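You operate a simulated robot arm through the tools that you are given. There is no shell and no other tool. Be economical: measure what you need, move in short steps, check, and stop when the job is done.

Carry out the task below with a simulated robot arm. There is one attempt and no reset: what you move stays moved.

TASK
Stand the spindle cap from the packing table top beside the white masking disc. It goes on the side that lies toward x +0.0, y +1.0 (a direction in the base frame), with about 3 cm between them.
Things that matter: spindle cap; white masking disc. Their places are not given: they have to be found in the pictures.

It is judged by the outcome, as a careful person would: the job done as asked, and still so three seconds after it is handed in. It fails if anything else is knocked over, pushed out of place, dropped, spilled or broken.

THE ROBOT
A 6-joint arm with a two-finger parallel gripper, fixed in place. Base frame: the origin is at the foot of the arm, x ahead of it, y to its left, z up; the work surface is at about z = 820. Lengths are in mm, angles in rad, forces in N, time in s.
With the tool pointing down near the work surface it reaches from about 260 to 680 mm from the base axis. Its first joint turns from -1.152 to 1.152 rad. Payload 2.9 kg.
Tool frame: the origin (TCP) lies between the finger pads and is the grasp point; the fingertips stand 30 mm ahead of it; z points along the fingers, y is the line along which they close. The gripper opens to 110 mm. The fingers are 20 mm wide and 10 mm thick; the gripper's body (48 by 112 mm) begins 55 mm behind the TCP.
Orientation is that of the tool frame in the base frame, as a unit quaternion [x, y, z, w]. With the fingers straight down and closing along the base's y, the tool's x points along the base's -x, its y along +y and its z along -z.

THE INTERFACE
- The arm moves only by the tool send_rows. Its argument "deltas" is a list of rows, each a list of 7 numbers: the shift along the tool's x, y, z in mm, then the turn, a rotation vector about the tool's x, y, z in degrees, then the closure in counts, from 0 (fully open) to 255 (shut). In form: [[tx, ty, tz, wx, wy, wz, gripper], ...]. A call has 1 to 10 rows; each row shifts and turns the commanded pose from where the row before left it, along the tool's axes as they then stand. A row lasts 0.2 s, in which the tool goes at most 50 mm and 0.15 rad; a call with a longer step from one row to the next is refused whole, and so is a gripper value outside its range. A pose out of reach is approached as far as the arm can. The call stops where the force on the tool passes 40 N (or 10 N more than at its start, if that is more) or the arm is blocked; 0.2 s more then pass. The fingers move at their own pace (about 108 mm/s each) and stop on an object; they squeeze with about 31 N. The grip force told is the motor's: it shows also when the fingers shut on nothing. Time passes only in rows, and 0.2 s behind the last, so rows that do not move let the fingers close. It gives the time, the measured TCP pose, the force on the tool (base axes), the opening and the grip force at its end, in the units of the frame above (readings bear some noise).
- Cameras (640 x 400 px; columns grow to the right, rows downward): "scene" is fixed at [89.6, 442.1, 1391.3]; the picture's right is [-0.64, -0.77, 0.00], its down [-0.39, 0.32, -0.86] and it looks along [0.66, -0.55, -0.50] (base axes); focal length 364 px, centre (320, 200). "wrist" rides on the gripper at [-36, 0, -57] in the tool frame; the picture's right is [0.00, -1.00, 0.00], its down [0.97, 0.00, -0.24] and it looks along [0.24, 0.00, 0.97] (tool axes); focal length 218 px, centre (320, 200).
- get_image(camera): a new picture of that camera. No time passes.
- measure_at(camera, pixels): for up to 12 pixels [column, row] of the newest picture of that camera ("zoom" is the newest enlarged one), the place [x, y, z] in the base frame of the surface seen there, good to about 2 mm. No time passes.
- inspect(camera, box): a new picture of the part [left, top, right, bottom] of that camera's present view, enlarged. No time passes.
- finish_job(): hands the job in; it is judged then, once.

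Work in short steps. Measure before you move; look again where a grasp or a placing could have gone wrong, and mend it. You have 60 turns and 20 pictures in all, the two below and enlarged ones among them. Open the gripper and draw the arm clear of the work before you hand the job in, unless the task says otherwise; then end with one line.

The tools are called after "Call:" as name(argument=value, ...) on one line, values as JSON. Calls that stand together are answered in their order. send_rows: Moves the arm, as the interface text tells. Its arguments: {"type":"object","properties":{"deltas":{"type":"array","items":{"type":"array","items":{"type":"number"}}}},"required":["deltas"]} The other tools are called the same way: get_image (camera) takes a picture; measure_at (camera, pixels) gives the place of the surface under pixels of a picture; inspect (camera, box) takes an enlarged picture of a part of a camera's view; finish_job () hands the job in.

At the start:

```text
t: 0.0
tool_pos: [428.8, -80.5, 1152.0]
orientation: [0.001, 1.0, 0.0, 0.0]
ft_force: [-0.6, 0.2, -0.5]
finger_gap: 110.2
gripper_force: 0.1
```

scene: 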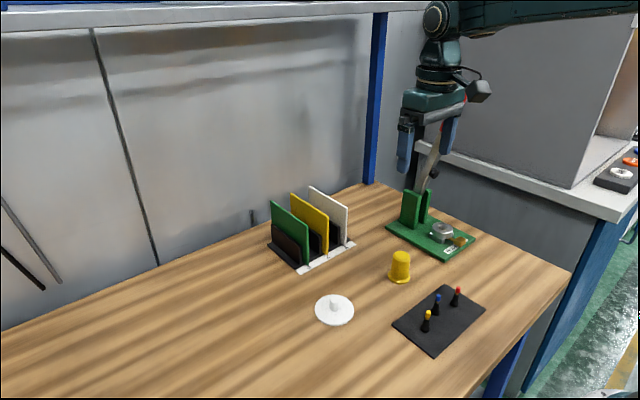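
wrist: 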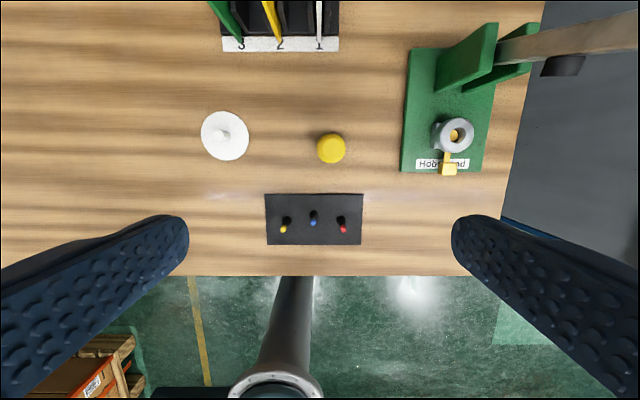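

The yellow cap (scene ~400,267) looks like the spindle cap and the white disc with its knob is at (335,310). I'll enlarge both and measure them.

Call:
inspect(camera="scene", box=[290, 180, 490, 360])

Call:
measure_at(camera="wrist", pixels=[[331, 148], [331, 137], [331, 160], [319, 148], [343, 148], [225, 135], [203, 135], [247, 135], [225, 114], [225, 157], [219, 132], [180, 135]])

Call:
measure_at(camera="scene", pixels=[[401, 254], [400, 266], [399, 279], [390, 276], [410, 277], [334, 298], [335, 312], [317, 310], [352, 310], [335, 323], [290, 300]])

```text
2.22 times, centred on (390, 270) of scene
```

zoom: 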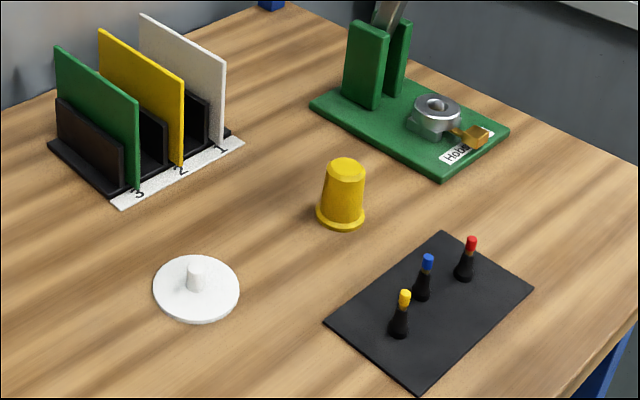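

```text
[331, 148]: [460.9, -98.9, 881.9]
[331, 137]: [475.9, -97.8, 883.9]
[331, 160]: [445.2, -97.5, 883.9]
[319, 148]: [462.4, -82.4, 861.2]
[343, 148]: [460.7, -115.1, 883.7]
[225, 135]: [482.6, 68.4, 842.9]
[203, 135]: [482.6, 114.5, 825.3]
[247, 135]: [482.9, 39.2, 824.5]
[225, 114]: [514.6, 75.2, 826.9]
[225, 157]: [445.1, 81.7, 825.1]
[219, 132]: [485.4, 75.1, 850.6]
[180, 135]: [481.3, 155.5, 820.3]
```

```text
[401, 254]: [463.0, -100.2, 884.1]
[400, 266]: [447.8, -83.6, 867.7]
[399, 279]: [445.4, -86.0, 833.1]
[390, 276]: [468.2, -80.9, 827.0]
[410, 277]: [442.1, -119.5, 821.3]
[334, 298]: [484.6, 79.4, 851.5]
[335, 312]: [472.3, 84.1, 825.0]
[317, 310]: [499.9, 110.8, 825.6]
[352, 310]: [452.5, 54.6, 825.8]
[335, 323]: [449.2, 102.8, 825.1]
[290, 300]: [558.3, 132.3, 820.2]
```

The yellow cap's axis is at about (461,-99), its top at z 884, with a base flange about 49 mm wide. The disc's centre is at about (481,77), radius about 39, so the target is about (481,171). I'll move above the cap and come down part way.

Call:
send_rows(deltas=[[-32, -18.5, 0, 0, 0, 0, 0], [0, 0, 45, 0, 0, 0, 0], [0, 0, 45, 0, 0, 0, 0], [0, 0, 45, 0, 0, 0, 0], [0, 0, 45, 0, 0, 0, 0], [0, 0, 20, 0, 0, 0, 0], [0, 0, 0, 0, 0, 0, 0]])

Call:
get_image(camera="wrist")

```text
t: 1.6
tool_pos: [463.6, -98.8, 953.5]
orientation: [0.0, 1.0, 0.0, 0.0]
ft_force: [-0.8, 0.0, 0.3]
finger_gap: 109.7
gripper_force: 0.0
```

```text
16 pictures are left
```

wrist: 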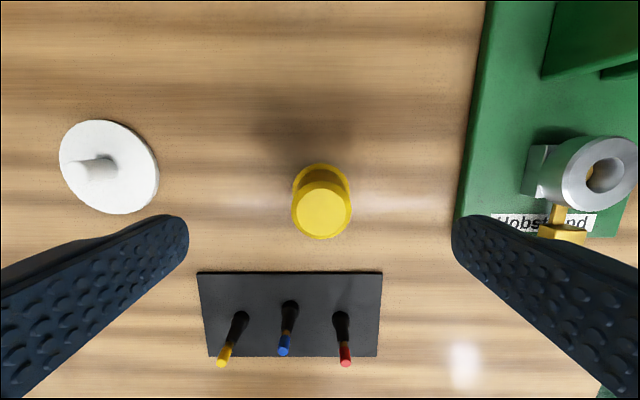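

The cap is centred at about (322,211) between the fingers. I'll measure its edges, the disc's edges and the ground to the +y side.

Call:
measure_at(camera="wrist", pixels=[[322, 211], [296, 211], [348, 211], [322, 186], [322, 236], [322, 166], [62, 160], [157, 175], [101, 122], [112, 211], [295, 180], [348, 180]])

```text
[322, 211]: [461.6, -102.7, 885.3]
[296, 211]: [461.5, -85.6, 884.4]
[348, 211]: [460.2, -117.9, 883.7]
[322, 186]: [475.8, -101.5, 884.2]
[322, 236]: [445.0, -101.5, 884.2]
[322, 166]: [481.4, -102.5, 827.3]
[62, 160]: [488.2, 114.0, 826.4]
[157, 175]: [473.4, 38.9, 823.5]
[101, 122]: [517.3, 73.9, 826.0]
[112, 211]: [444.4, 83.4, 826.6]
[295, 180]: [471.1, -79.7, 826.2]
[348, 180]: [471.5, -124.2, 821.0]
```

The cap's centre is (461,-101.5) and the flange top is at z ~827. I'll correct the position, go down to TCP z 866 (tips 836) and close.

Call:
send_rows(deltas=[[2.5, -2.7, 0, 0, 0, 0, 0], [0, 0, 30, 0, 0, 0, 0], [0, 0, 30, 0, 0, 0, 0], [0, 0, 27.5, 0, 0, 0, 0], [0, 0, 0, 0, 0, 0, 0], [0, 0, 0, 0, 0, 0, 255], [0, 0, 0, 0, 0, 0, 255], [0, 0, 0, 0, 0, 0, 255], [0, 0, 0, 0, 0, 0, 255]])

```text
t: 3.6
tool_pos: [458.9, -103.2, 863.5]
orientation: [0.0, 1.0, 0.0, 0.0]
ft_force: [0.7, 0.0, 0.4]
finger_gap: 40.2
gripper_force: 30.8
```

Gripped at 40.2 mm and 31 N. I'll lift slowly by 80 mm and look.

Call:
send_rows(deltas=[[0, 0, -10, 0, 0, 0, 255], [0, 0, -20, 0, 0, 0, 255], [0, 0, -25, 0, 0, 0, 255], [0, 0, -25, 0, 0, 0, 255], [0, 0, 0, 0, 0, 0, 255]])

Call:
inspect(camera="scene", box=[290, 160, 490, 340])

```text
t: 4.8
tool_pos: [456.0, -101.6, 945.0]
orientation: [0.0, 1.0, 0.001, 0.0]
ft_force: [0.3, 0.6, -1.0]
finger_gap: 40.0
gripper_force: 30.6
```

```text
2.22 times, centred on (390, 250) of scene
```

zoom: 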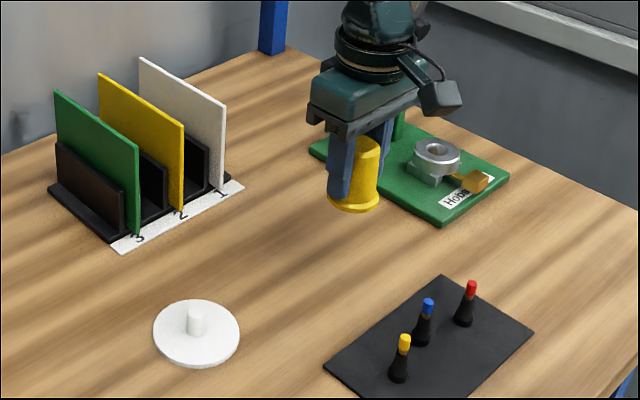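

The cap is held upright. I'll carry it to above (481,170) at this height.

Call:
send_rows(deltas=[[-3, 20, 0, 0, 0, 0, 255], [-3, 39, 0, 0, 0, 0, 255], [-3, 39, 0, 0, 0, 0, 255], [-3, 39, 0, 0, 0, 0, 255], [-3, 39, 0, 0, 0, 0, 255], [-3, 39, 0, 0, 0, 0, 255], [-3, 37, 0, 0, 0, 0, 255], [0, 20, 0, 0, 0, 0, 255], [0, 0, 0, 0, 0, 0, 255], [0, 0, 0, 0, 0, 0, 255]])

Call:
get_image(camera="wrist")

Call:
get_image(camera="scene")

```text
t: 7.0
tool_pos: [478.8, 167.4, 944.5]
orientation: [0.0, 1.0, 0.0, 0.001]
ft_force: [0.5, -0.1, -0.3]
finger_gap: 40.0
gripper_force: 31.1
```

```text
14 pictures are left
```

wrist: 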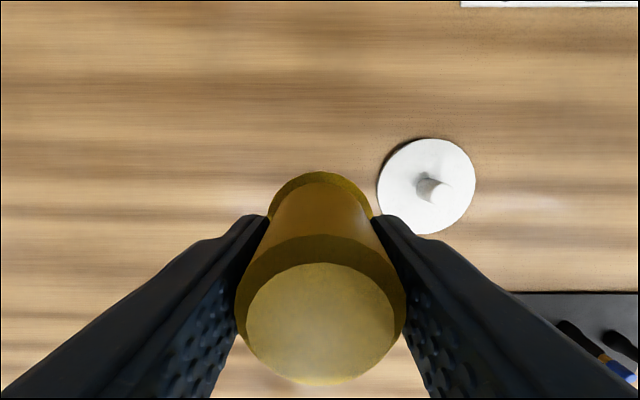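

```text
13 pictures are left
```

scene: 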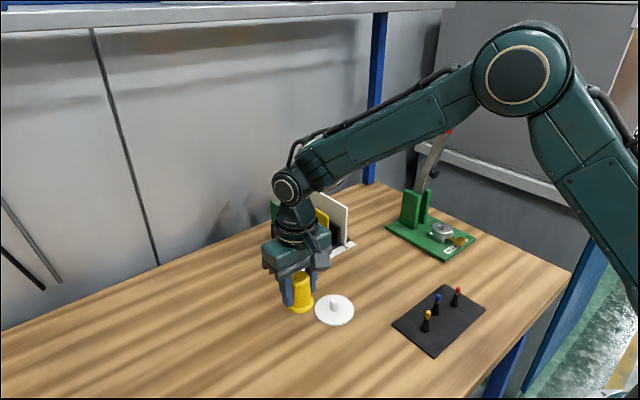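

I'll measure the held cap (top and flange) and the disc edges in the wrist picture to fix the final offset.

Call:
measure_at(camera="wrist", pixels=[[320, 268], [320, 378], [250, 325], [390, 325], [320, 176], [320, 325], [380, 188], [473, 188], [427, 141], [427, 232], [433, 188]])

Call:
measure_at(camera="scene", pixels=[[300, 311], [304, 274], [335, 300], [302, 292]])

```text
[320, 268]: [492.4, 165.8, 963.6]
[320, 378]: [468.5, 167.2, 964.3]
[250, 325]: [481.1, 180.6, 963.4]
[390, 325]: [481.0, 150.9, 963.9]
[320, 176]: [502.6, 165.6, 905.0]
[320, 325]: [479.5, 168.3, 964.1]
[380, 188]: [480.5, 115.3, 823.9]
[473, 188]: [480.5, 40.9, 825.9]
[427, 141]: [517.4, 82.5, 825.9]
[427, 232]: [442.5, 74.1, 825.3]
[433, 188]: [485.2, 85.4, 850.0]
```

```text
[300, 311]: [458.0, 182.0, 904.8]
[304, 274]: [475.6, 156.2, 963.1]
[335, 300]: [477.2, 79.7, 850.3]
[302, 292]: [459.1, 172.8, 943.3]
```

The disc's +y edge is at about y 116 and the cap's centre at (480.5,166.5) with flange radius about 23.5, so I'll shift +3 in y. The cap is about 79.5 mm above its standing height, so I'll lower to just above the surface.

Call:
send_rows(deltas=[[0, 3, 0, 0, 0, 0, 255], [0, 0, 25, 0, 0, 0, 255], [0, 0, 25, 0, 0, 0, 255], [0, 0, 18, 0, 0, 0, 255], [0, 0, 8, 0, 0, 0, 255], [0, 0, 0, 0, 0, 0, 255], [0, 0, 0, 0, 0, 0, 255]])

Call:
measure_at(camera="wrist", pixels=[[320, 325]])

Call:
inspect(camera="scene", box=[240, 230, 400, 350])

```text
t: 8.6
tool_pos: [477.6, 171.1, 868.7]
orientation: [0.0, 1.0, 0.0, -0.001]
ft_force: [0.3, 0.1, 0.4]
finger_gap: 39.4
gripper_force: 30.5
```

```text
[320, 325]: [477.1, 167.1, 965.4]
```

```text
3.33 times, centred on (320, 290) of scene
```

zoom: 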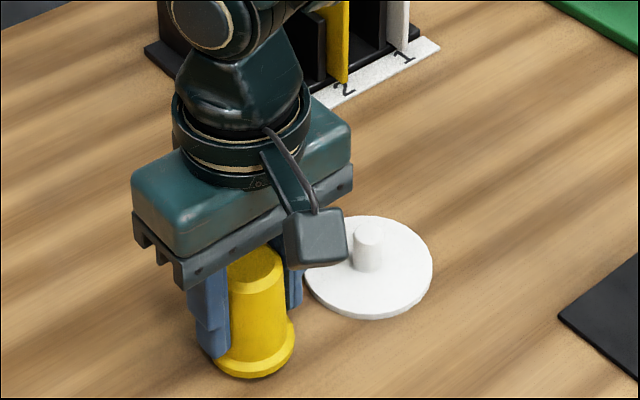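

The cap is about 3–4 mm above the surface. I'll lower in 1 mm steps, watching for contact force.

Call:
send_rows(deltas=[[0, 0, 1, 0, 0, 0, 255], [0, 0, 1, 0, 0, 0, 255], [0, 0, 1, 0, 0, 0, 255], [0, 0, 0.5, 0, 0, 0, 255], [0, 0, 0, 0, 0, 0, 255]])

Call:
get_image(camera="wrist")

Call:
measure_at(camera="wrist", pixels=[[320, 325], [320, 180], [320, 270], [320, 376]])

```text
t: 9.8
tool_pos: [478.8, 171.4, 864.5]
orientation: [0.0, 1.0, 0.0, -0.001]
ft_force: [-1.0, -0.4, 0.2]
finger_gap: 39.3
gripper_force: 30.6
```

```text
11 pictures are left
```

wrist: 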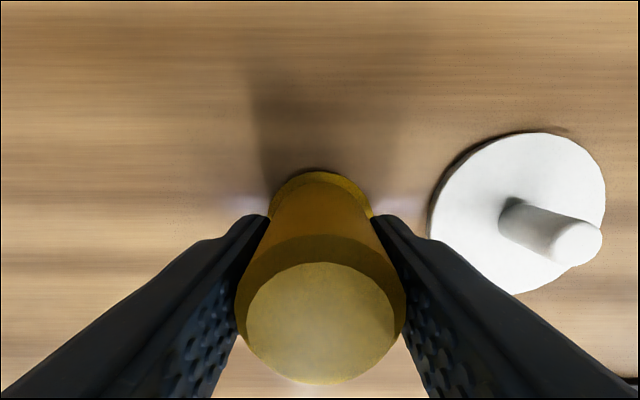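

```text
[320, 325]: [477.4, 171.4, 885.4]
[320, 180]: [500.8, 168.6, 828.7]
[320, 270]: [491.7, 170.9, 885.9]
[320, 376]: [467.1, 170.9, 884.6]
```

No contact yet (force about 0), and the cap's top is at about z 885. I'll keep going down in 0.5 mm steps.

Call:
send_rows(deltas=[[0, 0, 0.5, 0, 0, 0, 255], [0, 0, 0.5, 0, 0, 0, 255], [0, 0, 0, 0, 0, 0, 255]])

```text
t: 10.6
tool_pos: [479.2, 171.8, 864.1]
orientation: [-0.001, 1.0, 0.0, 0.0]
ft_force: [0.4, 0.0, -0.2]
finger_gap: 39.2
gripper_force: 30.7
```

Call:
send_rows(deltas=[[0, 0, 0.5, 0, 0, 0, 255], [0, 0, 0.5, 0, 0, 0, 255], [0, 0, 0, 0, 0, 0, 255]])

```text
t: 11.4
tool_pos: [478.8, 172.5, 863.4]
orientation: [0.0, 1.0, 0.0, 0.001]
ft_force: [-0.9, -1.8, 7.7]
finger_gap: 38.7
gripper_force: 31.2
```

Contact, with 7.7 N upward. I'll release gradually to about 75 mm and withdraw straight up.

Call:
send_rows(deltas=[[0, 0, 0, 0, 0, 0, 150], [0, 0, 0, 0, 0, 0, 130], [0, 0, 0, 0, 0, 0, 80], [0, 0, 0, 0, 0, 0, 80], [0, 0, -15, 0, 0, 0, 80], [0, 0, -30, 0, 0, 0, 80], [0, 0, -45, 0, 0, 0, 80], [0, 0, -45, 0, 0, 0, 80], [0, 0, -45, 0, 0, 0, 80], [0, 0, 0, 0, 0, 0, 0]])

Call:
get_image(camera="wrist")

Call:
get_image(camera="scene")

```text
t: 13.6
tool_pos: [478.7, 170.7, 1045.2]
orientation: [0.0, 1.0, 0.0, 0.0]
ft_force: [0.0, 0.8, 0.1]
finger_gap: 109.9
gripper_force: 0.0
```

```text
10 pictures are left
```

wrist: 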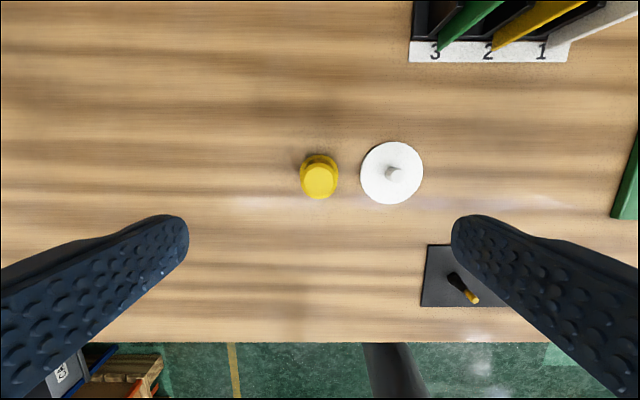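

```text
9 pictures are left
```

scene: 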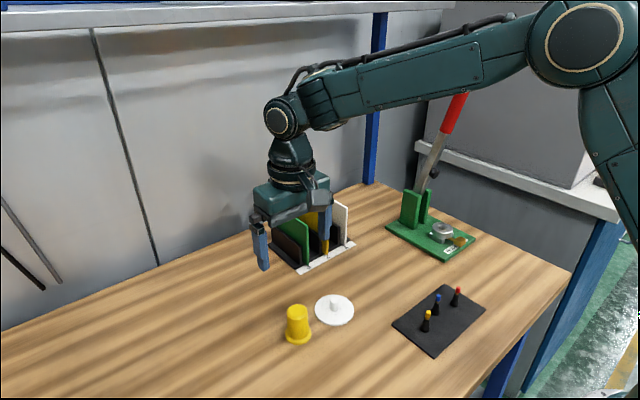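

The cap stands upright next to the disc; I'll check the gap between them.

Call:
measure_at(camera="wrist", pixels=[[337, 168], [339, 168], [301, 168], [320, 155], [319, 180], [361, 173], [362, 173], [422, 173], [391, 143], [391, 203]])

```text
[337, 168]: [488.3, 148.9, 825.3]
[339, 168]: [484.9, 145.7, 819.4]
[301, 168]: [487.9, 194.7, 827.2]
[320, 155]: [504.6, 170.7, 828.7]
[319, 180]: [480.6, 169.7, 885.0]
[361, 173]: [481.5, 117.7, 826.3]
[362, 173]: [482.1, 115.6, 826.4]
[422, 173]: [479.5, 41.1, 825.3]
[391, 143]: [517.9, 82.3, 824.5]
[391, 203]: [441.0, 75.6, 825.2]
```

The gap is about 30 mm, from y 117 at the disc's edge to y 147 at the cap's flange. They line up at x of about 480, nothing else has moved, and the arm is clear, so I'm handing it in.

Call:
finish_job()

```text
The job is handed in.
```

The spindle cap (I took this to be the yellow cap) is standing upright on the +y side of the white masking disc, with about 3 cm between them; the gripper is open and the arm is clear.
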